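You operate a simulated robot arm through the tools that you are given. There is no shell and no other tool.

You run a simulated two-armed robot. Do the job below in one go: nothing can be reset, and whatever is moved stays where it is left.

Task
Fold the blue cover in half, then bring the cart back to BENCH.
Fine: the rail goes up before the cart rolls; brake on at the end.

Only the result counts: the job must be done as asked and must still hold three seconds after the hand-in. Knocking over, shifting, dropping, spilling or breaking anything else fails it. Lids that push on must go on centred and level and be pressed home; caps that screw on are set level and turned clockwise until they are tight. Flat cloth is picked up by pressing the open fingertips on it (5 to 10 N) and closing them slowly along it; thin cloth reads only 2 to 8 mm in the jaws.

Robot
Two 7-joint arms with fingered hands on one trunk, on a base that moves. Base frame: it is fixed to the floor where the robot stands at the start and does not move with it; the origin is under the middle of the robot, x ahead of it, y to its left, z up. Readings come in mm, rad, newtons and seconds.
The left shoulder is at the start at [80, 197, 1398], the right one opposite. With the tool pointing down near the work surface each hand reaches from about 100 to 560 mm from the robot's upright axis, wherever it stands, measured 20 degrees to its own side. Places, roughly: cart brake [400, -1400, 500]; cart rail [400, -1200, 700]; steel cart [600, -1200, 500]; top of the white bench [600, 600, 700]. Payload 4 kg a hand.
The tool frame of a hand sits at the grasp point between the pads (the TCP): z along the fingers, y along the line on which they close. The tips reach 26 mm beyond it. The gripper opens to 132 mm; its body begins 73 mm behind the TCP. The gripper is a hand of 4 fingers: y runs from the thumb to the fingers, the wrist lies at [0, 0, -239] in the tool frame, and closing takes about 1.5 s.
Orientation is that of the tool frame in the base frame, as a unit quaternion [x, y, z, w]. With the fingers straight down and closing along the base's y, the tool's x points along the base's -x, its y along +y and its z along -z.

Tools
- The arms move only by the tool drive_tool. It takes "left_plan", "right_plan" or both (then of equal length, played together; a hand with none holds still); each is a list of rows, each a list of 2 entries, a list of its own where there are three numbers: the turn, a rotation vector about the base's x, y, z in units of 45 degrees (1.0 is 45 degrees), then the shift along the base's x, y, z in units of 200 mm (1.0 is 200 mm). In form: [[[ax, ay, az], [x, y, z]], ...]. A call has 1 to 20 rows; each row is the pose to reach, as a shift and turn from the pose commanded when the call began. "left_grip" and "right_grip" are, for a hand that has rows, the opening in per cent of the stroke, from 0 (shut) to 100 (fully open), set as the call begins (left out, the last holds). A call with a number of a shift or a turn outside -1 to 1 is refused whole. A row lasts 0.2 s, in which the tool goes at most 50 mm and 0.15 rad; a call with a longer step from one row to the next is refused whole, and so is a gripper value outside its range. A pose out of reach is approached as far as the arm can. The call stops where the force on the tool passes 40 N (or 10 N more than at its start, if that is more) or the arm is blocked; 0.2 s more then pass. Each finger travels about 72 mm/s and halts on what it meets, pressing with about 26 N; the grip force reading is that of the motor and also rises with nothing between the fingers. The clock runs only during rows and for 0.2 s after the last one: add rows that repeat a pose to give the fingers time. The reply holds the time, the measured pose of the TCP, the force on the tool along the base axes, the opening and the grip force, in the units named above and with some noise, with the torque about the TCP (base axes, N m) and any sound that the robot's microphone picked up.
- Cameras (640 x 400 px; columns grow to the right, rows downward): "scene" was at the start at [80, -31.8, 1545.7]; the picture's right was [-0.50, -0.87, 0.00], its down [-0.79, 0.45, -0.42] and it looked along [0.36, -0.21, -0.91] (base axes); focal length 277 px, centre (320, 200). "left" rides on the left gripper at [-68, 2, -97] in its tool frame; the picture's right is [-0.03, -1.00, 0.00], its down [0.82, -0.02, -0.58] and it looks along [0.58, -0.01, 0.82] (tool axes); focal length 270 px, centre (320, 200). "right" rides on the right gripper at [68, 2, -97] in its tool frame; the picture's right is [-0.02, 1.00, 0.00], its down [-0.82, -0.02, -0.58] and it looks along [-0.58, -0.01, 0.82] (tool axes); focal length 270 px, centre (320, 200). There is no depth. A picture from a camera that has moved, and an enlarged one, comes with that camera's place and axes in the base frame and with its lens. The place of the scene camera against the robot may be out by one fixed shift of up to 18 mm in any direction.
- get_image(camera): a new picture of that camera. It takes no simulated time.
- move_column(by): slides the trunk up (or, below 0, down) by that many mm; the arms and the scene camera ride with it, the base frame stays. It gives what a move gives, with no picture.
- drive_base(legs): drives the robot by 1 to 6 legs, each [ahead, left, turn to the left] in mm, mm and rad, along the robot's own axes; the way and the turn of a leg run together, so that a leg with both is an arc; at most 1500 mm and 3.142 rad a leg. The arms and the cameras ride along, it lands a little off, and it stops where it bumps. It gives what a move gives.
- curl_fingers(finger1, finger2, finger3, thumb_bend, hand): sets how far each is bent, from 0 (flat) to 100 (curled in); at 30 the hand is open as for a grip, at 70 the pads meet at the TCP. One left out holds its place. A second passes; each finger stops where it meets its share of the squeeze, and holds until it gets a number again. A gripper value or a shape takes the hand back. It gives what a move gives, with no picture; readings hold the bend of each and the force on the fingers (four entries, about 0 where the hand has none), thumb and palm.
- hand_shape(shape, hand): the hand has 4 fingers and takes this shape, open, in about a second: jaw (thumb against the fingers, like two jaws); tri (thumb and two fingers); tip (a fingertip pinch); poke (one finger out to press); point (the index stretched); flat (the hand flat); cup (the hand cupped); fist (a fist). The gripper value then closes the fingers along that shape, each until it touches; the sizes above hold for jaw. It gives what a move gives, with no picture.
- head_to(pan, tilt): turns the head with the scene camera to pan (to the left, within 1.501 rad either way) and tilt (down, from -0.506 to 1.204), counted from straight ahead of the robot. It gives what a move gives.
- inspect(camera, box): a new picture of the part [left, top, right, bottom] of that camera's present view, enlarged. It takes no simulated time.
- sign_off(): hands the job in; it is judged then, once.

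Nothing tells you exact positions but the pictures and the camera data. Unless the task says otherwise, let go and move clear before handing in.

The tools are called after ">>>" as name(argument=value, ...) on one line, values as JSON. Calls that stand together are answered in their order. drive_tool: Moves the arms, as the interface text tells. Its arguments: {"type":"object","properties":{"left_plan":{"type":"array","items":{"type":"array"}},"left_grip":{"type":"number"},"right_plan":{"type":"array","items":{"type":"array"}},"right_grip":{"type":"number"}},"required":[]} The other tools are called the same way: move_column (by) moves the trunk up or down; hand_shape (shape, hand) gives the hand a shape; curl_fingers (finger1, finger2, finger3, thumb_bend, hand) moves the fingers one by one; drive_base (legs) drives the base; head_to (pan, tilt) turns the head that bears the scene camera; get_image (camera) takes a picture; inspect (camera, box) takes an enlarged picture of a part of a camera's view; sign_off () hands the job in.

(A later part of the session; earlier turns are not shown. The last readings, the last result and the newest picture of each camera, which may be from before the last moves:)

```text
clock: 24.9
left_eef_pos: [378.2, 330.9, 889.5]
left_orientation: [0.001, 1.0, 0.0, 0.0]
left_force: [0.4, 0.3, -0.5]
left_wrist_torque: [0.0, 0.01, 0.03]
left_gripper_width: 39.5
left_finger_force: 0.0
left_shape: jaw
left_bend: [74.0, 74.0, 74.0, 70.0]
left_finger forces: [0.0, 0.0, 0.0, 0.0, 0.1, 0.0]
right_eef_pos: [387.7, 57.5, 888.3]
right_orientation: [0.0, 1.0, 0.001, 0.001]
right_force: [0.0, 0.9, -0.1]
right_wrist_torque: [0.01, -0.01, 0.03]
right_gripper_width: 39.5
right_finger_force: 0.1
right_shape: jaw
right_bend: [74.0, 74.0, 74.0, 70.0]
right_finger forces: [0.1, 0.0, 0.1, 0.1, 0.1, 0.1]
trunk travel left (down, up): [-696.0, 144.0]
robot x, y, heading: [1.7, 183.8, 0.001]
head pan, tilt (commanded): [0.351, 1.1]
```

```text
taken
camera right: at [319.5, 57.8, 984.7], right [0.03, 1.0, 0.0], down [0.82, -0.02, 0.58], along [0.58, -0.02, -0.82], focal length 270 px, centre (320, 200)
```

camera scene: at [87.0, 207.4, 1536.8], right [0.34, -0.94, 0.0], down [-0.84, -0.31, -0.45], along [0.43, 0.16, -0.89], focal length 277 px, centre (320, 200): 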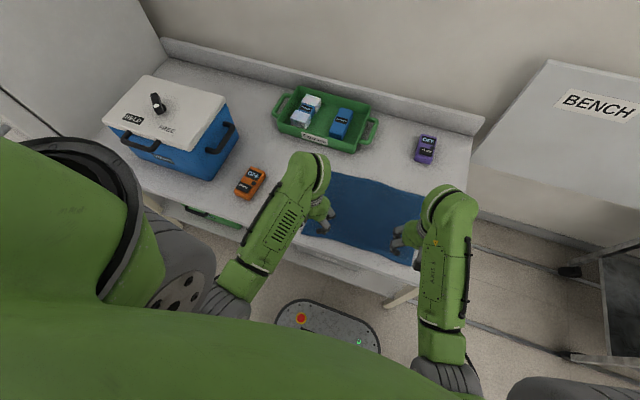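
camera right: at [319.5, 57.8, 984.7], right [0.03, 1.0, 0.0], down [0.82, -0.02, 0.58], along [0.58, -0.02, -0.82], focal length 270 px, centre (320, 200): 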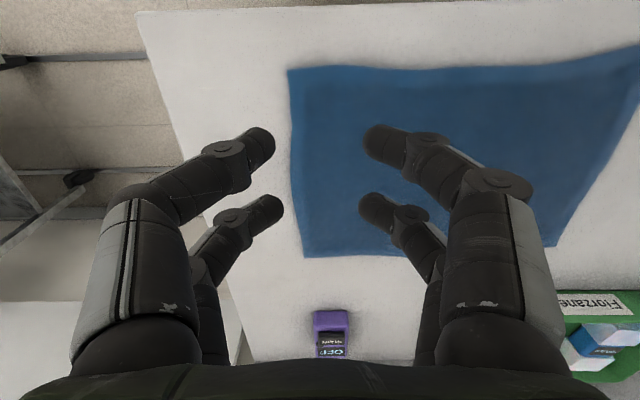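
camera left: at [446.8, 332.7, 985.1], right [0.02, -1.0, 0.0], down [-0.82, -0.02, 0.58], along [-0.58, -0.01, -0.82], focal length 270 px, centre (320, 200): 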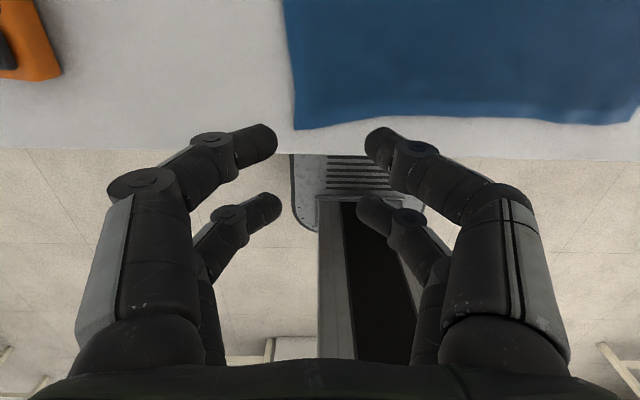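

The cloth relaxed flat again, with corners about B(348,358), C(361,25), D(602,26) and A(592,358). Now I'll turn both hands 90° about the vertical, in two steps.

>>> drive_tool(left_plan=[[[0, 0, 0.165], [0, 0, 0]], [[0, 0, 0.33], [0, 0, 0]], [[0, 0, 0.5], [0, 0, 0]], [[0, 0, 0.665], [0, 0, 0]], [[0, 0, 0.83], [0, 0, 0]], [[0, 0, 1.0], [0, 0, 0]], [[0, 0, 1.0], [0, 0, 0]]], right_plan=[[[0, 0, -0.165], [0, 0, 0]], [[0, 0, -0.33], [0, 0, 0]], [[0, 0, -0.5], [0, 0, 0]], [[0, 0, -0.665], [0, 0, 0]], [[0, 0, -0.83], [0, 0, 0]], [[0, 0, -1.0], [0, 0, 0]], [[0, 0, -1.0], [0, 0, 0]]])

>>> drive_tool(left_plan=[[[0, 0, 0.165], [0, 0, 0]], [[0, 0, 0.33], [0, 0, 0]], [[0, 0, 0.5], [0, 0, 0]], [[0, 0, 0.665], [0, 0, 0]], [[0, 0, 0.83], [0, 0, 0]], [[0, 0, 1.0], [0, 0, 0]], [[0, 0, 1.0], [0, 0, 0]]], right_plan=[[[0, 0, -0.165], [0, 0, 0]], [[0, 0, -0.33], [0, 0, 0]], [[0, 0, -0.5], [0, 0, 0]], [[0, 0, -0.665], [0, 0, 0]], [[0, 0, -0.83], [0, 0, 0]], [[0, 0, -1.0], [0, 0, 0]], [[0, 0, -1.0], [0, 0, 0]]])

>>> get_image(camera="scene")

>>> get_image(camera="left")

>>> get_image(camera="right")

```text
clock: 26.5
left_eef_pos: [379.3, 330.3, 888.1]
left_orientation: [-0.384, 0.923, -0.001, 0.0]
left_force: [0.2, -0.2, -0.1]
left_wrist_torque: [0.01, -0.02, 0.0]
left_gripper_width: 39.3
left_finger_force: 0.1
left_shape: jaw
left_bend: [74.0, 74.0, 74.0, 70.0]
left_finger forces: [0.0, 0.0, 0.0, 0.0, 0.0, 0.1]
right_eef_pos: [389.2, 57.6, 888.3]
right_orientation: [0.383, 0.924, 0.0, 0.0]
right_force: [1.0, -0.8, -0.3]
right_wrist_torque: [0.03, -0.03, -0.04]
right_gripper_width: 39.6
right_finger_force: 0.1
right_shape: jaw
right_bend: [74.0, 74.0, 74.0, 70.0]
right_finger forces: [0.1, 0.0, 0.0, 0.1, 0.1, 0.1]
trunk travel left (down, up): [-696.0, 144.0]
robot x, y, heading: [-0.3, 183.7, -0.001]
head pan, tilt (commanded): [0.351, 1.1]
```

```text
clock: 28.1
left_eef_pos: [379.4, 330.8, 888.9]
left_orientation: [0.708, -0.706, 0.0, -0.001]
left_force: [0.4, 0.6, -0.5]
left_wrist_torque: [0.0, 0.0, 0.0]
left_gripper_width: 39.3
left_finger_force: 0.0
left_shape: jaw
left_bend: [74.0, 74.0, 74.0, 70.0]
left_finger forces: [0.0, 0.1, 0.0, 0.0, 0.0, 0.0]
right_eef_pos: [389.8, 56.6, 887.7]
right_orientation: [0.708, 0.706, 0.0, 0.0]
right_force: [0.2, 0.5, 0.4]
right_wrist_torque: [0.01, 0.01, 0.0]
right_gripper_width: 39.5
right_finger_force: 0.1
right_shape: jaw
right_bend: [74.0, 74.0, 74.0, 70.0]
right_finger forces: [0.1, 0.0, 0.0, 0.0, 0.0, 0.0]
trunk travel left (down, up): [-696.0, 144.0]
robot x, y, heading: [-1.6, 185.0, -0.005]
head pan, tilt (commanded): [0.351, 1.1]
```

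```text
taken
camera scene: at [86.8, 207.3, 1536.8], right [0.34, -0.94, 0.0], down [-0.84, -0.31, -0.45], along [0.43, 0.16, -0.89], focal length 277 px, centre (320, 200)
```

scene: 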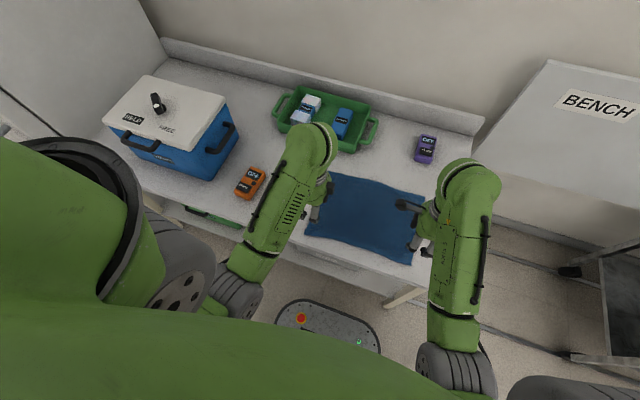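

```text
taken
camera left: at [377.2, 398.8, 984.5], right [1.0, 0.03, 0.0], down [0.02, -0.82, 0.58], along [0.02, -0.58, -0.82], focal length 270 px, centre (320, 200)
```

left: 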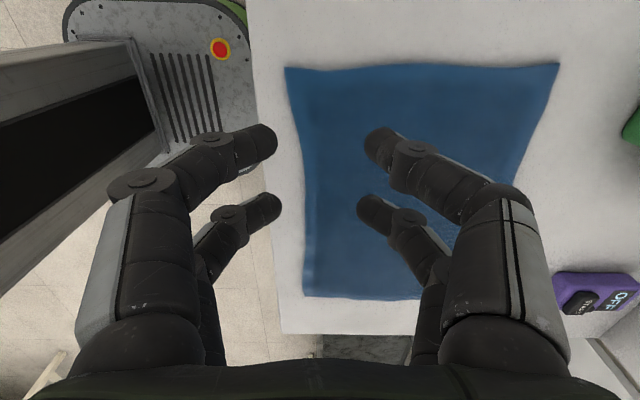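

```text
taken
camera right: at [390.9, 125.0, 984.4], right [1.0, -0.03, 0.0], down [-0.02, -0.82, 0.58], along [-0.02, -0.58, -0.82], focal length 270 px, centre (320, 200)
```

right: 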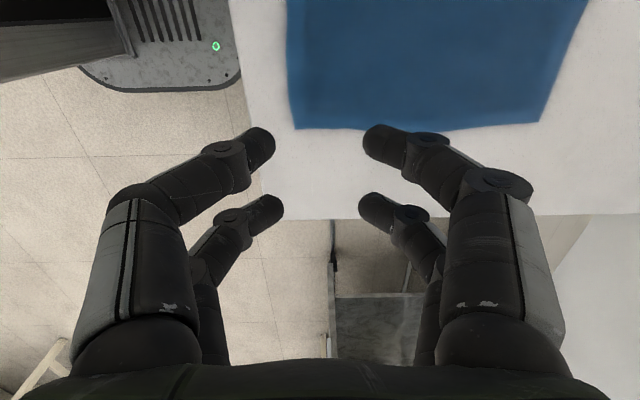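

Both hands turned fine, and the wrist views put the near edge at about x=354 by the left hand and x=363 by the right. I'll lower the trunk 110 mm for more reach, which leaves the hands about 30 mm above the cloth.

>>> move_column(by=-110)

>>> drive_tool(left_plan=[[[0, 0, 0], [-0.02, 0, 0]], [[0, 0, 0], [-0.025, 0.01, 0]], [[0, 0, 0], [-0.025, 0.01, 0]]], right_plan=[[[0, 0, 0], [-0.02, -0.02, 0]], [[0, 0, 0], [-0.03, -0.03, 0]], [[0, 0, 0], [-0.03, -0.03, 0]]], left_grip=20, right_grip=20)

>>> get_image(camera="left")

>>> get_image(camera="right")

```text
clock: 29.5
left_eef_pos: [380.7, 331.1, 779.2]
left_orientation: [-0.707, 0.707, 0.0, 0.001]
left_force: [0.5, -1.1, 0.4]
left_wrist_torque: [0.01, -0.03, -0.03]
left_gripper_width: 39.4
left_finger_force: 0.0
left_shape: jaw
left_bend: [74.0, 74.0, 74.0, 70.0]
left_finger forces: [0.0, 0.1, 0.0, 0.0, 0.0, 0.0]
right_eef_pos: [388.9, 57.4, 779.7]
right_orientation: [0.707, 0.707, 0.0, 0.001]
right_force: [0.6, 0.5, 0.5]
right_wrist_torque: [0.0, -0.03, 0.01]
right_gripper_width: 39.5
right_finger_force: 0.1
right_shape: jaw
right_bend: [74.0, 74.0, 74.0, 70.0]
right_finger forces: [0.1, 0.1, 0.0, 0.0, 0.0, 0.0]
trunk travel left (down, up): [-586.0, 254.0]
robot x, y, heading: [-1.1, 190.6, -0.004]
head pan, tilt (commanded): [0.351, 1.1]
```

```text
clock: 30.3
left_eef_pos: [375.0, 333.0, 777.6]
left_orientation: [0.707, -0.707, 0.0, 0.001]
left_force: [-0.5, 0.8, -0.2]
left_wrist_torque: [0.0, 0.0, 0.01]
left_gripper_width: 27.0
left_finger_force: 0.0
left_shape: jaw
left_bend: [73.0, 73.0, 73.0, 70.0]
left_finger forces: [0.0, 0.1, 0.1, 0.1, 0.0, 0.1]
right_eef_pos: [384.2, 50.5, 777.4]
right_orientation: [0.707, 0.708, 0.0, 0.001]
right_force: [0.7, 0.4, -0.4]
right_wrist_torque: [-0.02, -0.04, -0.03]
right_gripper_width: 27.1
right_finger_force: 0.0
right_shape: jaw
right_bend: [73.0, 73.0, 73.0, 70.0]
right_finger forces: [0.0, 0.0, 0.0, 0.0, 0.0, 0.1]
trunk travel left (down, up): [-586.0, 254.0]
robot x, y, heading: [2.1, 187.7, -0.001]
head pan, tilt (commanded): [0.351, 1.1]
```

```text
taken
camera left: at [372.4, 400.5, 874.3], right [1.0, 0.02, 0.0], down [0.02, -0.82, 0.58], along [0.01, -0.58, -0.82], focal length 270 px, centre (320, 200)
```

left: 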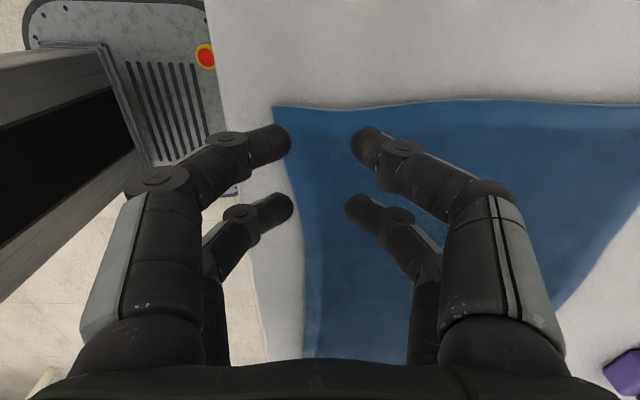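

```text
taken
camera right: at [384.9, 118.5, 874.3], right [1.0, -0.03, 0.0], down [-0.02, -0.82, 0.58], along [-0.02, -0.58, -0.82], focal length 270 px, centre (320, 200)
```

right: 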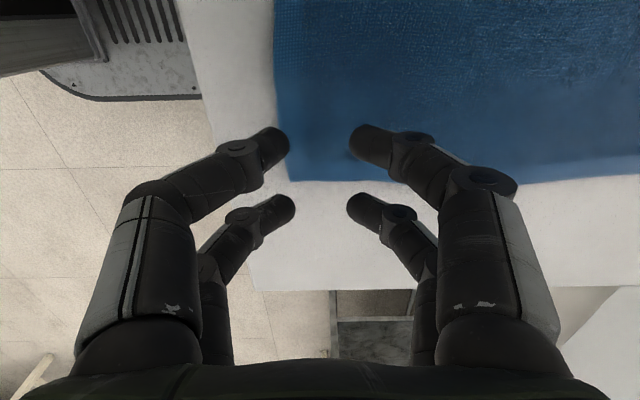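

The left hand needs about 8 mm more in x and should shift inward; the right hand needs to shift inward too, because one finger pair is hanging past the cloth. I'll correct both and descend to just above contact.

>>> drive_tool(left_plan=[[[0, 0, 0], [0.04, -0.04, 0]], [[0, 0, 0], [0.04, -0.04, -0.06]], [[0, 0, 0], [0.04, -0.04, -0.12]], [[0, 0, 0], [0.04, -0.04, -0.125]], [[0, 0, 0], [0.04, -0.04, -0.125]]], right_plan=[[[0, 0, 0], [0.01, 0.055, 0]], [[0, 0, 0], [0.01, 0.055, -0.06]], [[0, 0, 0], [0.01, 0.055, -0.12]], [[0, 0, 0], [0.01, 0.055, -0.125]], [[0, 0, 0], [0.01, 0.055, -0.125]]])

>>> get_image(camera="left")

>>> get_image(camera="right")

```text
clock: 31.5
left_eef_pos: [381.7, 324.0, 753.3]
left_orientation: [-0.707, 0.707, 0.0, 0.001]
left_force: [0.1, 0.0, -0.4]
left_wrist_torque: [0.01, 0.0, 0.0]
left_gripper_width: 26.9
left_finger_force: 0.0
left_shape: jaw
left_bend: [73.0, 73.0, 73.0, 70.0]
left_finger forces: [0.0, 0.0, 0.0, 0.1, 0.0, 0.0]
right_eef_pos: [384.5, 62.3, 752.9]
right_orientation: [0.707, 0.707, 0.0, 0.0]
right_force: [0.5, 0.3, 0.3]
right_wrist_torque: [0.0, -0.03, 0.02]
right_gripper_width: 26.8
right_finger_force: 0.1
right_shape: jaw
right_bend: [73.0, 73.0, 73.0, 70.0]
right_finger forces: [0.0, 0.0, 0.0, 0.0, 0.0, 0.1]
trunk travel left (down, up): [-586.0, 254.0]
robot x, y, heading: [-3.7, 185.9, -0.001]
head pan, tilt (commanded): [0.351, 1.1]
```

```text
taken
camera left: at [380.2, 392.6, 849.5], right [1.0, 0.03, 0.0], down [0.02, -0.82, 0.58], along [0.01, -0.58, -0.82], focal length 270 px, centre (320, 200)
```

left: 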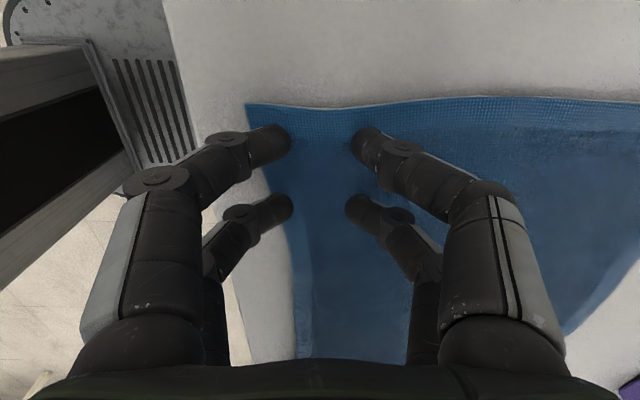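

```text
taken
camera right: at [386.5, 129.5, 849.3], right [1.0, -0.03, 0.0], down [-0.02, -0.82, 0.58], along [-0.02, -0.58, -0.82], focal length 270 px, centre (320, 200)
```

right: 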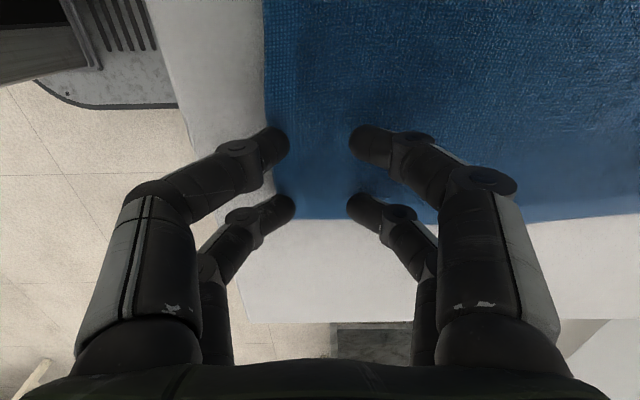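

All tips are now over the cloth just inside the near edge. I'll press down gently.

>>> drive_tool(left_plan=[[[0, 0, 0], [0, 0, -0.01]], [[0, 0, 0], [0, 0, -0.02]], [[0, 0, 0], [0, 0, -0.02]]], right_plan=[[[0, 0, 0], [0, 0, -0.01]], [[0, 0, 0], [0, 0, -0.02]], [[0, 0, 0], [0, 0, -0.02]]])

```text
clock: 32.3
left_eef_pos: [382.6, 326.1, 749.5]
left_orientation: [-0.707, 0.707, -0.001, 0.0]
left_force: [0.4, -0.2, 3.2]
left_wrist_torque: [0.01, 0.01, -0.01]
left_gripper_width: 26.7
left_finger_force: 0.1
left_shape: jaw
left_bend: [73.0, 73.0, 73.0, 70.0]
left_finger forces: [0.0, 0.1, 0.0, 0.0, 0.1, 0.1]
right_eef_pos: [384.0, 62.4, 749.6]
right_orientation: [0.707, 0.707, 0.001, 0.0]
right_force: [1.3, -0.3, 5.2]
right_wrist_torque: [0.01, -0.02, -0.02]
right_gripper_width: 26.8
right_finger_force: 0.0
right_shape: jaw
right_bend: [73.0, 73.0, 73.0, 70.0]
right_finger forces: [0.1, 0.1, 0.0, 0.1, 0.0, 0.0]
trunk travel left (down, up): [-586.0, 254.0]
robot x, y, heading: [3.8, 187.4, -0.001]
head pan, tilt (commanded): [0.351, 1.1]
```

>>> drive_tool(left_plan=[[[0, 0, 0], [0, 0, -0.005]], [[0, 0, 0], [0, 0, -0.005]], [[0, 0, 0], [0, 0, -0.005]]], right_plan=[[[0, 0, 0], [0, 0, -0.003]], [[0, 0, 0], [0, 0, -0.003]], [[0, 0, 0], [0, 0, -0.003]]])

```text
clock: 33.1
left_eef_pos: [381.7, 324.3, 749.7]
left_orientation: [-0.707, 0.708, -0.001, 0.001]
left_force: [0.1, 0.2, 9.8]
left_wrist_torque: [0.04, -0.02, 0.0]
left_gripper_width: 27.0
left_finger_force: 0.1
left_shape: jaw
left_bend: [73.0, 73.0, 73.0, 70.0]
left_finger forces: [0.1, 0.0, 0.0, 0.0, 0.0, 0.1]
right_eef_pos: [385.0, 61.8, 749.6]
right_orientation: [0.707, 0.707, 0.0, 0.001]
right_force: [0.3, -0.9, 8.0]
right_wrist_torque: [-0.05, -0.03, -0.03]
right_gripper_width: 27.2
right_finger_force: 0.0
right_shape: jaw
right_bend: [73.0, 73.0, 73.0, 70.0]
right_finger forces: [0.0, 0.1, 0.1, 0.1, 0.0, 0.0]
trunk travel left (down, up): [-586.0, 254.0]
robot x, y, heading: [1.6, 189.9, -0.001]
head pan, tilt (commanded): [0.351, 1.1]
```

Both tips press at 8–10 N. Now I'll close slowly along the cloth.

>>> drive_tool(left_plan=[[[0, 0, 0], [0, 0, 0]], [[0, 0, 0], [0, 0, 0]], [[0, 0, 0], [0, 0, 0]]], right_plan=[[[0, 0, 0], [0, 0, 0]], [[0, 0, 0], [0, 0, 0]], [[0, 0, 0], [0, 0, 0]]], left_grip=14, right_grip=14)

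>>> get_image(camera="left")

>>> get_image(camera="right")

```text
clock: 33.9
left_eef_pos: [382.7, 325.4, 747.9]
left_orientation: [0.707, -0.707, 0.0, 0.0]
left_force: [-0.6, -0.7, 1.9]
left_wrist_torque: [-0.01, 0.01, 0.0]
left_gripper_width: 9.7
left_finger_force: 25.5
left_shape: jaw
left_bend: [74.0, 73.0, 73.0, 71.0]
left_finger forces: [0.1, 0.1, 0.1, 0.0, 0.0, 0.0]
right_eef_pos: [384.8, 60.8, 748.1]
right_orientation: [0.707, 0.707, 0.0, 0.0]
right_force: [-0.1, 0.3, 2.7]
right_wrist_torque: [-0.03, 0.01, 0.05]
right_gripper_width: 9.2
right_finger_force: 26.2
right_shape: jaw
right_bend: [73.0, 73.0, 73.0, 72.0]
right_finger forces: [0.0, 0.0, 0.1, 0.0, 0.0, 0.0]
trunk travel left (down, up): [-586.0, 254.0]
robot x, y, heading: [-0.4, 185.8, 0.002]
head pan, tilt (commanded): [0.351, 1.1]
```

```text
taken
camera left: at [379.9, 392.7, 844.4], right [1.0, 0.02, 0.0], down [0.02, -0.82, 0.58], along [0.01, -0.58, -0.82], focal length 270 px, centre (320, 200)
```

left: 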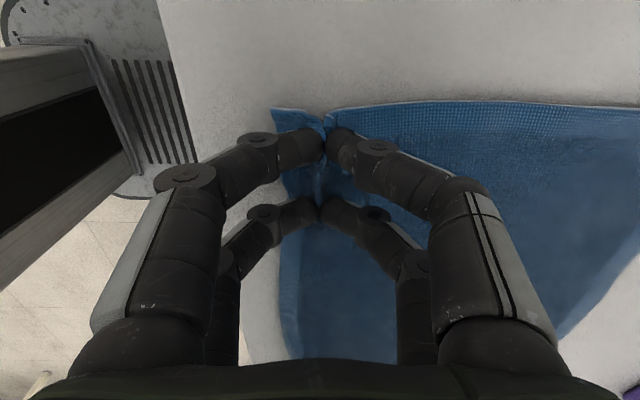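

```text
taken
camera right: at [386.4, 129.7, 844.8], right [1.0, -0.03, 0.0], down [-0.02, -0.82, 0.58], along [-0.02, -0.58, -0.82], focal length 270 px, centre (320, 200)
```

right: 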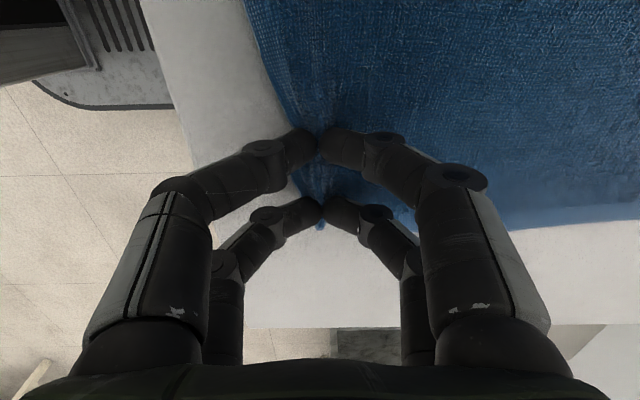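

Both hands hold a ridge along the near edge (about 9–10 mm in the jaws). I'll close firmly and start lifting along the fold arc, stopping part-way to check the grip.

>>> drive_tool(left_plan=[[[0, 0, 0], [0, 0, 0]], [[0, 0, 0], [0, 0, 0]], [[0, 0, 0], [0, 0, 0]], [[0, 0, 0], [0.0066, 0, 0.074]], [[0, 0, 0], [0.026, 0, 0.145]], [[0, 0, 0], [0.058, 0, 0.2125]], [[0, 0, 0], [0.102, 0, 0.273]], [[0, 0, 0], [0.155, 0, 0.3255]], [[0, 0, 0], [0.2175, 0, 0.368]], [[0, 0, 0], [0.2175, 0, 0.368]]], right_plan=[[[0, 0, 0], [0, 0, 0]], [[0, 0, 0], [0, 0, 0]], [[0, 0, 0], [0, 0, 0]], [[0, 0, 0], [0.007, 0, 0.074]], [[0, 0, 0], [0.0275, 0, 0.145]], [[0, 0, 0], [0.061, 0, 0.2125]], [[0, 0, 0], [0.1065, 0, 0.273]], [[0, 0, 0], [0.1625, 0, 0.3255]], [[0, 0, 0], [0.2275, 0, 0.368]], [[0, 0, 0], [0.2275, 0, 0.368]]], left_grip=0, right_grip=0)

>>> get_image(camera="scene")

>>> get_image(camera="left")

>>> get_image(camera="right")

```text
clock: 36.1
left_eef_pos: [425.9, 324.8, 821.6]
left_orientation: [-0.707, 0.708, 0.001, 0.0]
left_force: [0.0, -0.3, -0.4]
left_wrist_torque: [0.0, 0.0, 0.03]
left_gripper_width: 9.1
left_finger_force: 26.5
left_shape: jaw
left_bend: [74.0, 73.0, 73.0, 71.0]
left_finger forces: [0.0, 0.1, 0.0, 0.1, 0.1, 0.1]
right_eef_pos: [431.1, 62.2, 822.1]
right_orientation: [0.707, 0.707, 0.001, 0.001]
right_force: [0.0, 0.4, -0.6]
right_wrist_torque: [-0.02, -0.01, 0.03]
right_gripper_width: 9.3
right_finger_force: 26.1
right_shape: jaw
right_bend: [73.0, 73.0, 73.0, 72.0]
right_finger forces: [0.1, 0.0, 0.1, 0.0, 0.0, 0.0]
trunk travel left (down, up): [-586.0, 254.0]
robot x, y, heading: [-1.7, 184.0, -0.002]
head pan, tilt (commanded): [0.351, 1.1]
```

```text
taken
camera scene: at [86.2, 207.4, 1426.9], right [0.34, -0.94, 0.0], down [-0.84, -0.31, -0.45], along [0.43, 0.16, -0.89], focal length 277 px, centre (320, 200)
```

scene: 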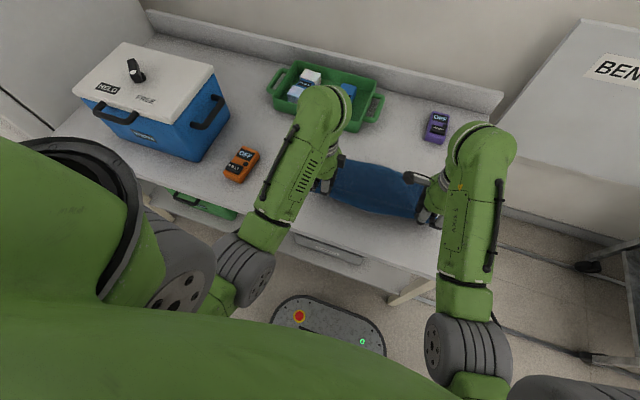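

```text
taken
camera left: at [423.9, 392.1, 918.3], right [1.0, 0.02, 0.0], down [0.02, -0.82, 0.58], along [0.01, -0.58, -0.82], focal length 270 px, centre (320, 200)
```

left: 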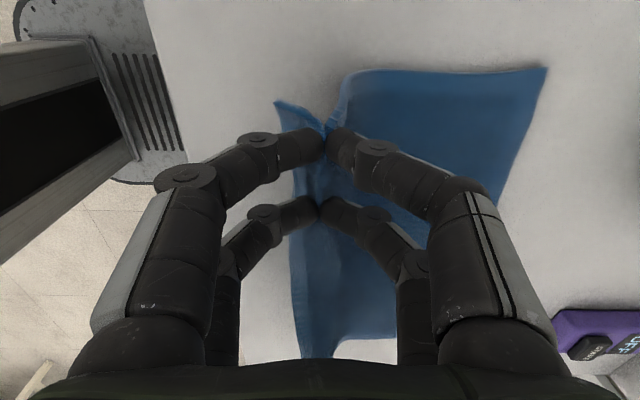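

```text
taken
camera right: at [431.5, 130.1, 918.8], right [1.0, -0.03, 0.0], down [-0.02, -0.82, 0.58], along [-0.01, -0.58, -0.82], focal length 270 px, centre (320, 200)
```

right: 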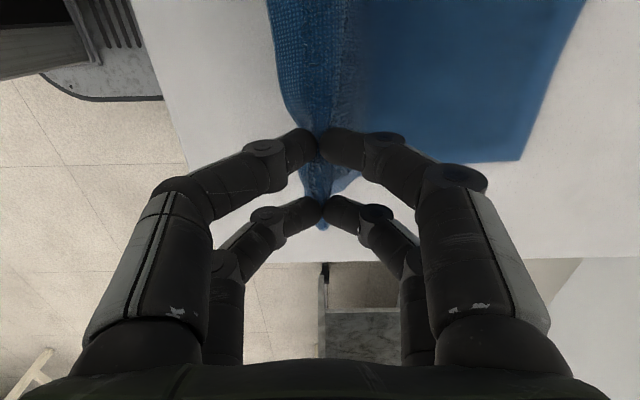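

The cloth lifts well with both grips, but the loose flap beyond the pinch is large on the left (about 25 mm), so the edge would curl back. I'll lay it back down and re-grip closer to the edge.

>>> drive_tool(left_plan=[[[0, 0, 0], [-0.0625, 0, -0.0425]], [[0, 0, 0], [-0.1155, 0, -0.095]], [[0, 0, 0], [-0.1595, 0, -0.1555]], [[0, 0, 0], [-0.1915, 0, -0.223]], [[0, 0, 0], [-0.211, 0, -0.294]], [[0, 0, 0], [-0.2275, 0, -0.355]], [[0, 0, 0], [-0.2275, 0, -0.355]]], right_plan=[[[0, 0, 0], [-0.065, 0, -0.0425]], [[0, 0, 0], [-0.121, 0, -0.095]], [[0, 0, 0], [-0.1665, 0, -0.1555]], [[0, 0, 0], [-0.2, 0, -0.223]], [[0, 0, 0], [-0.2205, 0, -0.294]], [[0, 0, 0], [-0.2375, 0, -0.355]], [[0, 0, 0], [-0.2375, 0, -0.355]]])

>>> drive_tool(left_plan=[[[0, 0, 0], [0, 0, 0]], [[0, 0, 0], [0, 0, 0]], [[0, 0, 0], [0, 0, 0]], [[0, 0, 0], [0, 0, 0.04]], [[0, 0, 0], [0, 0, 0.12]], [[0, 0, 0], [0, 0, 0.12]]], right_plan=[[[0, 0, 0], [0, 0, 0]], [[0, 0, 0], [0, 0, 0]], [[0, 0, 0], [0, 0, 0]], [[0, 0, 0], [0, 0, 0.04]], [[0, 0, 0], [0, 0, 0.12]], [[0, 0, 0], [0, 0, 0.12]]], left_grip=22, right_grip=22)

>>> get_image(camera="left")

>>> get_image(camera="right")

```text
clock: 37.7
left_eef_pos: [379.4, 325.3, 750.6]
left_orientation: [-0.707, 0.707, 0.0, 0.0]
left_force: [-0.9, 0.0, 0.6]
left_wrist_torque: [0.02, -0.01, 0.01]
left_gripper_width: 9.1
left_finger_force: 25.9
left_shape: jaw
left_bend: [74.0, 73.0, 73.0, 71.0]
left_finger forces: [0.0, 0.0, 0.1, 0.1, 0.0, 0.1]
right_eef_pos: [384.4, 62.8, 750.2]
right_orientation: [0.708, 0.707, 0.0, 0.001]
right_force: [-0.1, -1.1, 0.4]
right_wrist_torque: [-0.01, -0.01, 0.03]
right_gripper_width: 8.5
right_finger_force: 25.7
right_shape: jaw
right_bend: [73.0, 73.0, 73.0, 72.0]
right_finger forces: [0.0, 0.0, 0.1, 0.0, 0.1, 0.1]
trunk travel left (down, up): [-586.0, 254.0]
robot x, y, heading: [1.5, 186.9, -0.004]
head pan, tilt (commanded): [0.351, 1.1]
```

```text
clock: 39.1
left_eef_pos: [380.9, 324.3, 773.7]
left_orientation: [-0.707, 0.707, 0.0, -0.001]
left_force: [0.2, 0.2, -0.4]
left_wrist_torque: [0.01, 0.02, -0.05]
left_gripper_width: 29.0
left_finger_force: 0.1
left_shape: jaw
left_bend: [73.0, 73.0, 73.0, 70.0]
left_finger forces: [0.0, 0.0, 0.0, 0.1, 0.1, 0.0]
right_eef_pos: [383.9, 62.3, 774.8]
right_orientation: [0.707, 0.707, -0.001, 0.0]
right_force: [0.6, 0.0, -0.7]
right_wrist_torque: [0.02, -0.03, 0.02]
right_gripper_width: 28.8
right_finger_force: 0.1
right_shape: jaw
right_bend: [73.0, 73.0, 73.0, 70.0]
right_finger forces: [0.0, 0.1, 0.0, 0.0, 0.1, 0.0]
trunk travel left (down, up): [-586.0, 254.0]
robot x, y, heading: [-3.1, 184.9, -0.003]
head pan, tilt (commanded): [0.351, 1.1]
```

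```text
taken
camera left: at [378.3, 392.8, 870.7], right [1.0, 0.03, 0.0], down [0.02, -0.82, 0.58], along [0.01, -0.58, -0.82], focal length 270 px, centre (320, 200)
```

left: 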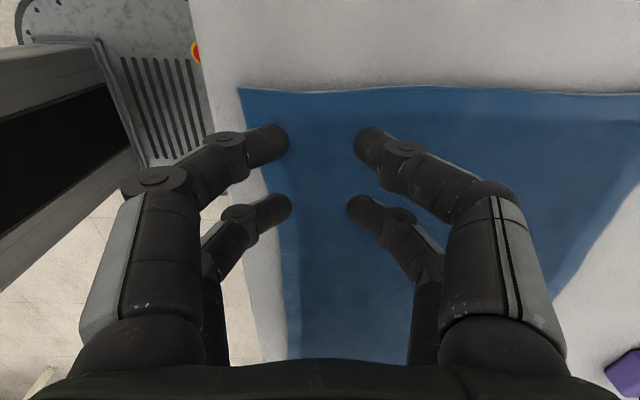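

```text
taken
camera right: at [384.7, 130.6, 871.4], right [1.0, -0.03, 0.0], down [-0.02, -0.82, 0.58], along [-0.02, -0.58, -0.82], focal length 270 px, centre (320, 200)
```

right: 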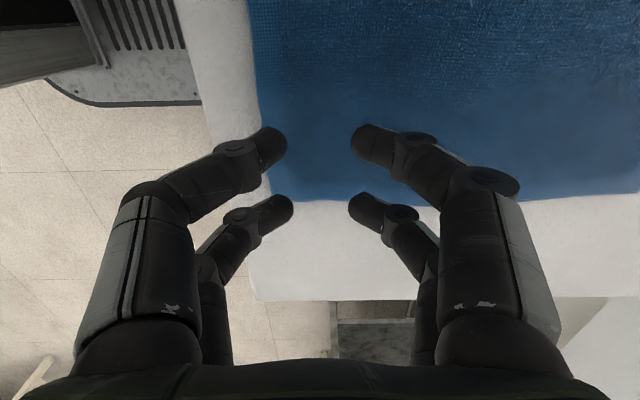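

The cloth settled flat, with its near edge now at about x=341 (left hand) and x=348 (right hand). I'll shift the hands toward the edge, yaw the left hand to match the slanted edge, and come down again.

>>> drive_tool(left_plan=[[[0, 0, 0.1], [-0.045, 0, 0]], [[0, 0, 0.2], [-0.09, 0, 0]], [[0, 0, 0.2], [-0.09, 0, -0.06]], [[0, 0, 0.2], [-0.09, 0, -0.1]], [[0, 0, 0.2], [-0.09, 0, -0.1]]], right_plan=[[[0, 0, 0], [-0.04, 0, 0]], [[0, 0, 0], [-0.0725, 0, 0]], [[0, 0, 0], [-0.0725, 0, -0.06]], [[0, 0, 0], [-0.0725, 0, -0.1]], [[0, 0, 0], [-0.0725, 0, -0.1]]])

>>> get_image(camera="left")

>>> get_image(camera="right")

```text
clock: 40.3
left_eef_pos: [361.7, 324.3, 753.9]
left_orientation: [0.76, -0.65, 0.001, -0.001]
left_force: [0.1, 0.3, -0.9]
left_wrist_torque: [0.03, -0.03, 0.0]
left_gripper_width: 28.9
left_finger_force: 0.0
left_shape: jaw
left_bend: [73.0, 73.0, 73.0, 70.0]
left_finger forces: [0.0, 0.1, 0.0, 0.0, 0.1, 0.0]
right_eef_pos: [368.4, 62.3, 755.0]
right_orientation: [0.707, 0.707, 0.001, 0.0]
right_force: [-0.1, 0.8, 0.0]
right_wrist_torque: [-0.04, -0.01, 0.0]
right_gripper_width: 28.8
right_finger_force: 0.1
right_shape: jaw
right_bend: [73.0, 73.0, 73.0, 70.0]
right_finger forces: [0.0, 0.0, 0.1, 0.0, 0.0, 0.0]
trunk travel left (down, up): [-586.0, 254.0]
robot x, y, heading: [-2.2, 185.7, -0.002]
head pan, tilt (commanded): [0.351, 1.1]
```

```text
taken
camera left: at [349.2, 391.4, 851.1], right [0.98, 0.18, 0.0], down [0.15, -0.8, 0.58], along [0.11, -0.57, -0.82], focal length 270 px, centre (320, 200)
```

left: 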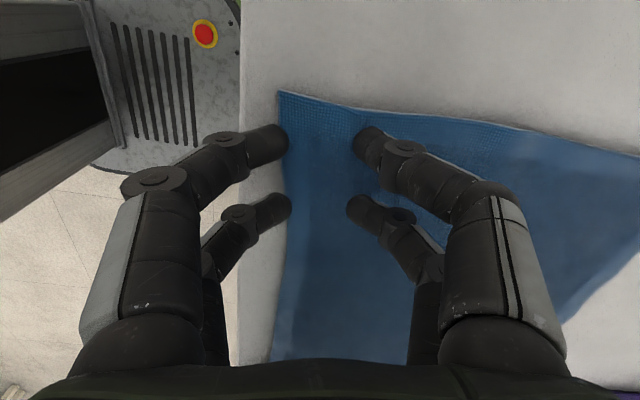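

```text
taken
camera right: at [370.4, 129.9, 851.3], right [1.0, -0.03, 0.0], down [-0.02, -0.82, 0.58], along [-0.02, -0.58, -0.82], focal length 270 px, centre (320, 200)
```

right: 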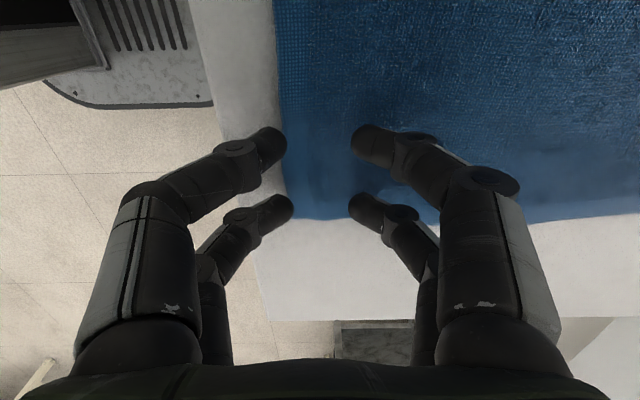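

The near tips sit almost exactly on the edge. I'll shift 3 mm inward and press.

>>> drive_tool(left_plan=[[[0, 0, 0], [0.015, 0, 0]], [[0, 0, 0], [0.015, 0, -0.01]], [[0, 0, 0], [0.015, 0, -0.024]], [[0, 0, 0], [0.015, 0, -0.024]]], right_plan=[[[0, 0, 0], [0.015, 0, 0]], [[0, 0, 0], [0.015, 0, -0.01]], [[0, 0, 0], [0.015, 0, -0.026]], [[0, 0, 0], [0.015, 0, -0.026]]])

```text
clock: 41.3
left_eef_pos: [364.9, 324.9, 749.8]
left_orientation: [0.761, -0.649, 0.001, -0.001]
left_force: [-0.1, 0.2, 1.5]
left_wrist_torque: [0.01, -0.02, -0.03]
left_gripper_width: 28.8
left_finger_force: 0.1
left_shape: jaw
left_bend: [73.0, 73.0, 73.0, 70.0]
left_finger forces: [0.0, 0.0, 0.0, 0.1, 0.1, 0.1]
right_eef_pos: [370.9, 62.4, 749.9]
right_orientation: [0.707, 0.707, 0.0, 0.001]
right_force: [-0.2, -0.3, 1.9]
right_wrist_torque: [0.02, -0.01, 0.02]
right_gripper_width: 28.9
right_finger_force: 0.0
right_shape: jaw
right_bend: [73.0, 73.0, 73.0, 70.0]
right_finger forces: [0.1, 0.0, 0.0, 0.0, 0.1, 0.0]
trunk travel left (down, up): [-586.0, 254.0]
robot x, y, heading: [0.6, 188.1, -0.002]
head pan, tilt (commanded): [0.351, 1.1]
```

>>> drive_tool(left_plan=[[[0, 0, 0], [0, 0, -0.006]], [[0, 0, 0], [0, 0, -0.006]]], right_plan=[[[0, 0, 0], [0, 0, -0.006]], [[0, 0, 0], [0, 0, -0.006]]])

```text
clock: 41.9
left_eef_pos: [366.0, 325.4, 749.1]
left_orientation: [0.76, -0.65, 0.0, -0.001]
left_force: [0.0, 0.9, 5.6]
left_wrist_torque: [0.04, 0.0, 0.0]
left_gripper_width: 29.1
left_finger_force: 0.1
left_shape: jaw
left_bend: [73.0, 73.0, 73.0, 70.0]
left_finger forces: [0.0, 0.0, 0.0, 0.1, 0.0, 0.1]
right_eef_pos: [371.6, 62.6, 749.7]
right_orientation: [0.707, 0.707, 0.001, 0.001]
right_force: [0.1, -0.7, 5.2]
right_wrist_torque: [-0.04, -0.02, -0.05]
right_gripper_width: 29.0
right_finger_force: 0.0
right_shape: jaw
right_bend: [73.0, 73.0, 73.0, 70.0]
right_finger forces: [0.0, 0.0, 0.1, 0.1, 0.0, 0.0]
trunk travel left (down, up): [-586.0, 254.0]
robot x, y, heading: [4.9, 182.4, 0.005]
head pan, tilt (commanded): [0.351, 1.1]
```

>>> drive_tool(left_plan=[[[0, 0, 0], [0, 0, -0.003]], [[0, 0, 0], [0, 0, -0.003]]], right_plan=[[[0, 0, 0], [0, 0, -0.003]], [[0, 0, 0], [0, 0, -0.003]]])

>>> drive_tool(left_plan=[[[0, 0, 0], [0, 0, 0]], [[0, 0, 0], [0, 0, 0]], [[0, 0, 0], [0, 0, 0]]], right_plan=[[[0, 0, 0], [0, 0, 0]], [[0, 0, 0], [0, 0, 0]], [[0, 0, 0], [0, 0, 0]]], left_grip=15, right_grip=15)

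>>> get_image(camera="left")

>>> get_image(camera="right")

```text
clock: 42.5
left_eef_pos: [364.8, 325.2, 748.7]
left_orientation: [0.761, -0.649, 0.002, -0.002]
left_force: [-0.2, 1.0, 11.3]
left_wrist_torque: [0.04, -0.03, -0.01]
left_gripper_width: 29.4
left_finger_force: 0.0
left_shape: jaw
left_bend: [73.0, 73.0, 73.0, 70.0]
left_finger forces: [0.0, 0.0, 0.0, 0.0, 0.0, 0.1]
right_eef_pos: [372.1, 63.2, 749.3]
right_orientation: [0.707, 0.707, 0.001, 0.001]
right_force: [0.7, 0.3, 8.1]
right_wrist_torque: [-0.08, -0.09, -0.01]
right_gripper_width: 29.4
right_finger_force: 0.1
right_shape: jaw
right_bend: [73.0, 73.0, 73.0, 70.0]
right_finger forces: [0.0, 0.0, 0.0, 0.0, 0.0, 0.0]
trunk travel left (down, up): [-586.0, 254.0]
robot x, y, heading: [-1.0, 189.5, -0.008]
head pan, tilt (commanded): [0.351, 1.1]
```

```text
clock: 43.3
left_eef_pos: [364.4, 324.6, 747.4]
left_orientation: [0.761, -0.649, -0.001, 0.0]
left_force: [-1.0, 0.6, 2.7]
left_wrist_torque: [-0.01, -0.03, 0.0]
left_gripper_width: 8.7
left_finger_force: 25.8
left_shape: jaw
left_bend: [73.0, 73.0, 73.0, 71.0]
left_finger forces: [0.0, 0.0, 0.1, 0.0, 0.0, 0.0]
right_eef_pos: [371.5, 62.3, 748.1]
right_orientation: [0.707, 0.707, 0.0, 0.0]
right_force: [-0.3, -0.6, 2.6]
right_wrist_torque: [0.03, 0.03, 0.05]
right_gripper_width: 5.4
right_finger_force: 25.7
right_shape: jaw
right_bend: [74.0, 74.0, 74.0, 71.0]
right_finger forces: [0.0, 0.1, 0.0, 0.0, 0.1, 0.0]
trunk travel left (down, up): [-586.0, 254.0]
robot x, y, heading: [-1.5, 188.6, 0.001]
head pan, tilt (commanded): [0.351, 1.1]
```

```text
taken
camera left: at [352.1, 391.5, 844.2], right [0.98, 0.18, 0.0], down [0.15, -0.8, 0.58], along [0.1, -0.57, -0.82], focal length 270 px, centre (320, 200)
```

left: 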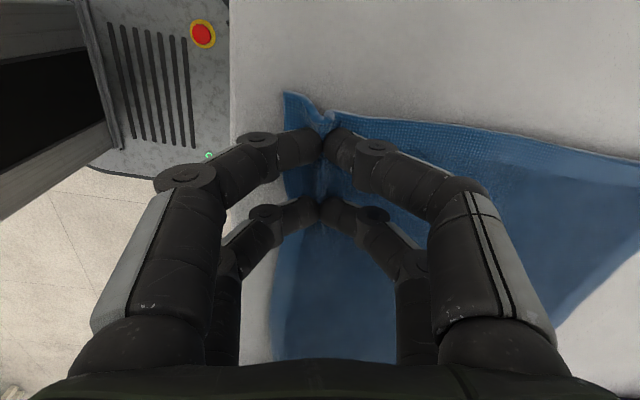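

```text
taken
camera right: at [372.9, 130.2, 844.3], right [1.0, -0.03, 0.0], down [-0.02, -0.82, 0.58], along [-0.02, -0.58, -0.82], focal length 270 px, centre (320, 200)
```

right: 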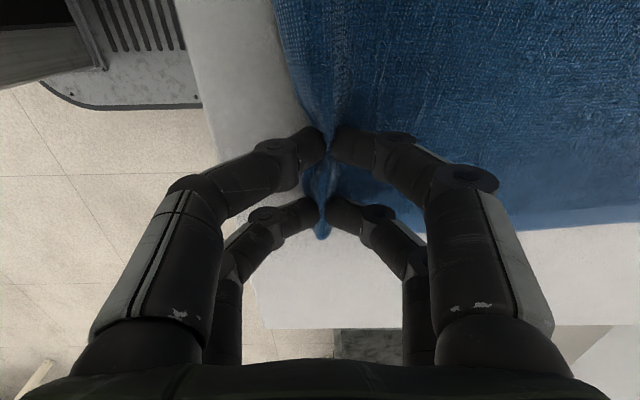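

Both edges are pinched now: the right has almost no flap and the left about 15 mm. I'll close fully and run the first half of the fold arc.

>>> drive_tool(left_plan=[[[0, 0, 0], [0, 0, 0]], [[0, 0, 0], [0, 0, 0]], [[0, 0, 0], [0, 0, 0]], [[0, 0, -0.02], [0.0075, 0, 0.08]], [[0, 0, -0.04], [0.0295, 0, 0.157]], [[0, 0, -0.06], [0.0655, 0, 0.23]], [[0, 0, -0.08], [0.1145, 0, 0.2955]], [[0, 0, -0.1], [0.175, 0, 0.3525]], [[0, 0, -0.12], [0.245, 0, 0.3985]], [[0, 0, -0.15], [0.3225, 0, 0.4325]], [[0, 0, -0.18], [0.405, 0, 0.453]], [[0, 0, -0.2], [0.49, 0, 0.46]], [[0, 0, -0.2], [0.49, 0, 0.46]]], right_plan=[[[0, 0, 0], [0, 0, 0]], [[0, 0, 0], [0, 0, 0]], [[0, 0, 0], [0, 0, 0]], [[0, 0, 0], [0.0075, 0, 0.08]], [[0, 0, 0], [0.0295, 0, 0.157]], [[0, 0, 0], [0.0655, 0, 0.23]], [[0, 0, 0], [0.1145, 0, 0.2955]], [[0, 0, 0], [0.175, 0, 0.3525]], [[0, 0, 0], [0.245, 0, 0.3985]], [[0, 0, 0], [0.3225, 0, 0.4325]], [[0, 0, 0], [0.405, 0, 0.453]], [[0, 0, 0], [0.49, 0, 0.46]], [[0, 0, 0], [0.49, 0, 0.46]]], left_grip=0, right_grip=0)

>>> get_image(camera="scene")

>>> get_image(camera="left")

>>> get_image(camera="right")

```text
clock: 46.1
left_eef_pos: [462.8, 324.3, 840.7]
left_orientation: [-0.707, 0.707, -0.001, -0.001]
left_force: [-0.5, 0.3, 0.0]
left_wrist_torque: [-0.01, 0.0, -0.04]
left_gripper_width: 7.9
left_finger_force: 25.7
left_shape: jaw
left_bend: [73.0, 73.0, 73.0, 71.0]
left_finger forces: [0.0, 0.0, 0.0, 0.1, 0.1, 0.1]
right_eef_pos: [471.0, 63.3, 838.9]
right_orientation: [0.707, 0.707, 0.0, 0.0]
right_force: [0.2, -0.3, -0.4]
right_wrist_torque: [-0.01, -0.04, -0.02]
right_gripper_width: 5.1
right_finger_force: 26.2
right_shape: jaw
right_bend: [74.0, 74.0, 74.0, 71.0]
right_finger forces: [0.0, 0.0, 0.1, 0.0, 0.0, 0.0]
trunk travel left (down, up): [-586.0, 254.0]
robot x, y, heading: [-2.0, 190.2, -0.0]
head pan, tilt (commanded): [0.351, 1.1]
```

```text
taken
camera scene: at [85.9, 207.4, 1426.9], right [0.34, -0.94, 0.0], down [-0.84, -0.31, -0.45], along [0.43, 0.16, -0.89], focal length 277 px, centre (320, 200)
```

scene: 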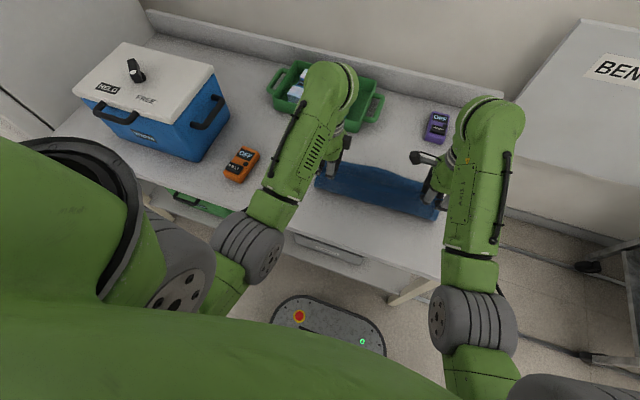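

```text
taken
camera left: at [460.9, 393.1, 936.6], right [1.0, 0.02, 0.0], down [0.02, -0.82, 0.58], along [0.01, -0.58, -0.82], focal length 270 px, centre (320, 200)
```

left: 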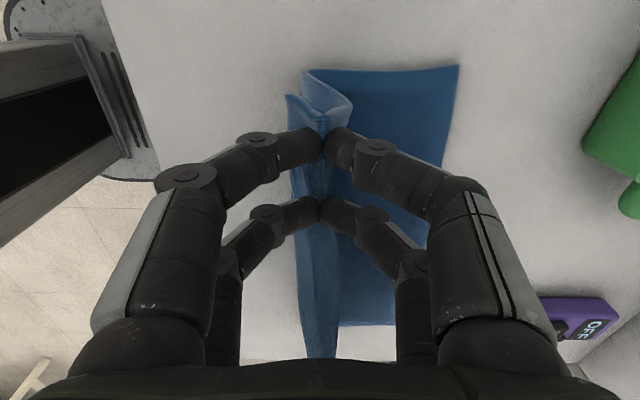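

```text
taken
camera right: at [470.9, 130.1, 936.4], right [1.0, -0.03, 0.0], down [-0.02, -0.82, 0.58], along [-0.01, -0.58, -0.82], focal length 270 px, centre (320, 200)
```

right: 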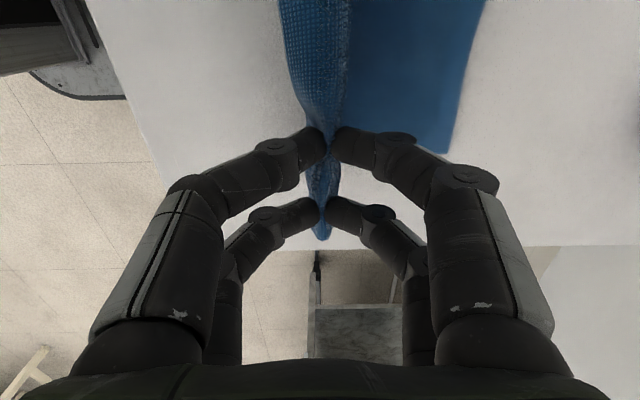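

The cloth has shifted toward me during gripping: the far edge is now at about x=562 (left) and x=577 (right). I'll finish the arc to matching end points, with a slight tilt so the pinched rim falls outward.

>>> drive_tool(left_plan=[[[0, 0.04, -0.025], [0.065, 0, -0.025]], [[0, 0.08, -0.05], [0.125, 0, -0.06]], [[0, 0.12, -0.075], [0.18, 0, -0.106]], [[0, 0.16, -0.1], [0.23, 0, -0.16]], [[0, 0.2, -0.125], [0.272, 0, -0.222]], [[0, 0.24, -0.15], [0.305, 0, -0.29]], [[0, 0.28, -0.175], [0.33, 0, -0.361]], [[0, 0.3, -0.2], [0.34, 0, -0.4]], [[0, 0.3, -0.2], [0.34, 0, -0.4]]], right_plan=[[[0, 0.04, 0], [0.077, 0, -0.025]], [[0, 0.08, 0], [0.148, 0, -0.06]], [[0, 0.12, 0], [0.213, 0, -0.106]], [[0, 0.16, 0], [0.272, 0, -0.16]], [[0, 0.2, 0], [0.32, 0, -0.222]], [[0, 0.24, 0], [0.36, 0, -0.29]], [[0, 0.28, 0], [0.387, 0, -0.361]], [[0, 0.3, 0], [0.4, 0, -0.4]], [[0, 0.3, 0], [0.4, 0, -0.4]]])

>>> get_image(camera="scene")

>>> get_image(camera="left")

>>> get_image(camera="right")

```text
clock: 48.1
left_eef_pos: [529.8, 323.9, 758.4]
left_orientation: [-0.644, 0.756, 0.083, -0.082]
left_force: [0.8, -0.1, 1.7]
left_wrist_torque: [0.0, -0.02, 0.02]
left_gripper_width: 7.6
left_finger_force: 25.8
left_shape: jaw
left_bend: [73.0, 73.0, 73.0, 71.0]
left_finger forces: [0.0, 0.1, 0.0, 0.0, 0.0, 0.0]
right_eef_pos: [550.3, 63.0, 760.2]
right_orientation: [0.703, 0.702, -0.083, -0.083]
right_force: [0.5, 1.5, 0.5]
right_wrist_torque: [0.02, -0.03, 0.01]
right_gripper_width: 4.5
right_finger_force: 26.5
right_shape: jaw
right_bend: [74.0, 74.0, 74.0, 71.0]
right_finger forces: [0.1, 0.0, 0.0, 0.0, 0.0, 0.0]
trunk travel left (down, up): [-586.0, 254.0]
robot x, y, heading: [0.2, 188.2, -0.003]
head pan, tilt (commanded): [0.351, 1.1]
```

```text
taken
camera scene: at [86.4, 207.4, 1426.9], right [0.34, -0.94, 0.0], down [-0.84, -0.31, -0.45], along [0.43, 0.16, -0.89], focal length 277 px, centre (320, 200)
```

scene: 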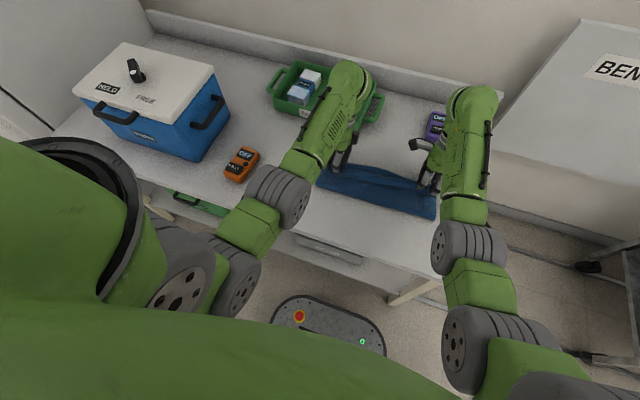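

```text
taken
camera left: at [562.0, 390.4, 852.6], right [0.96, -0.13, -0.23], down [0.03, -0.82, 0.57], along [-0.27, -0.56, -0.79], focal length 270 px, centre (320, 200)
```

left: 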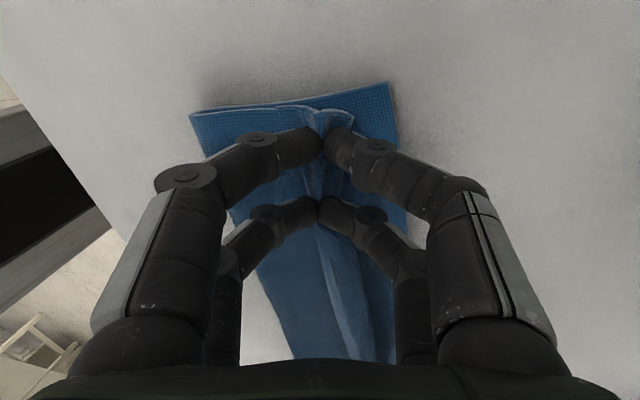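

```text
taken
camera right: at [574.2, 130.2, 853.5], right [0.97, -0.03, -0.23], down [0.11, -0.82, 0.57], along [-0.21, -0.58, -0.79], focal length 270 px, centre (320, 200)
```

right: 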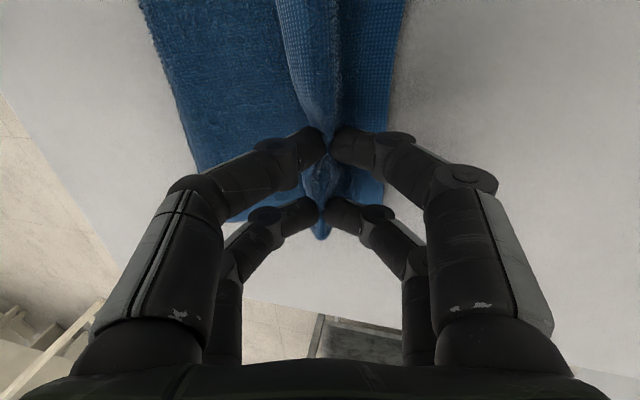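

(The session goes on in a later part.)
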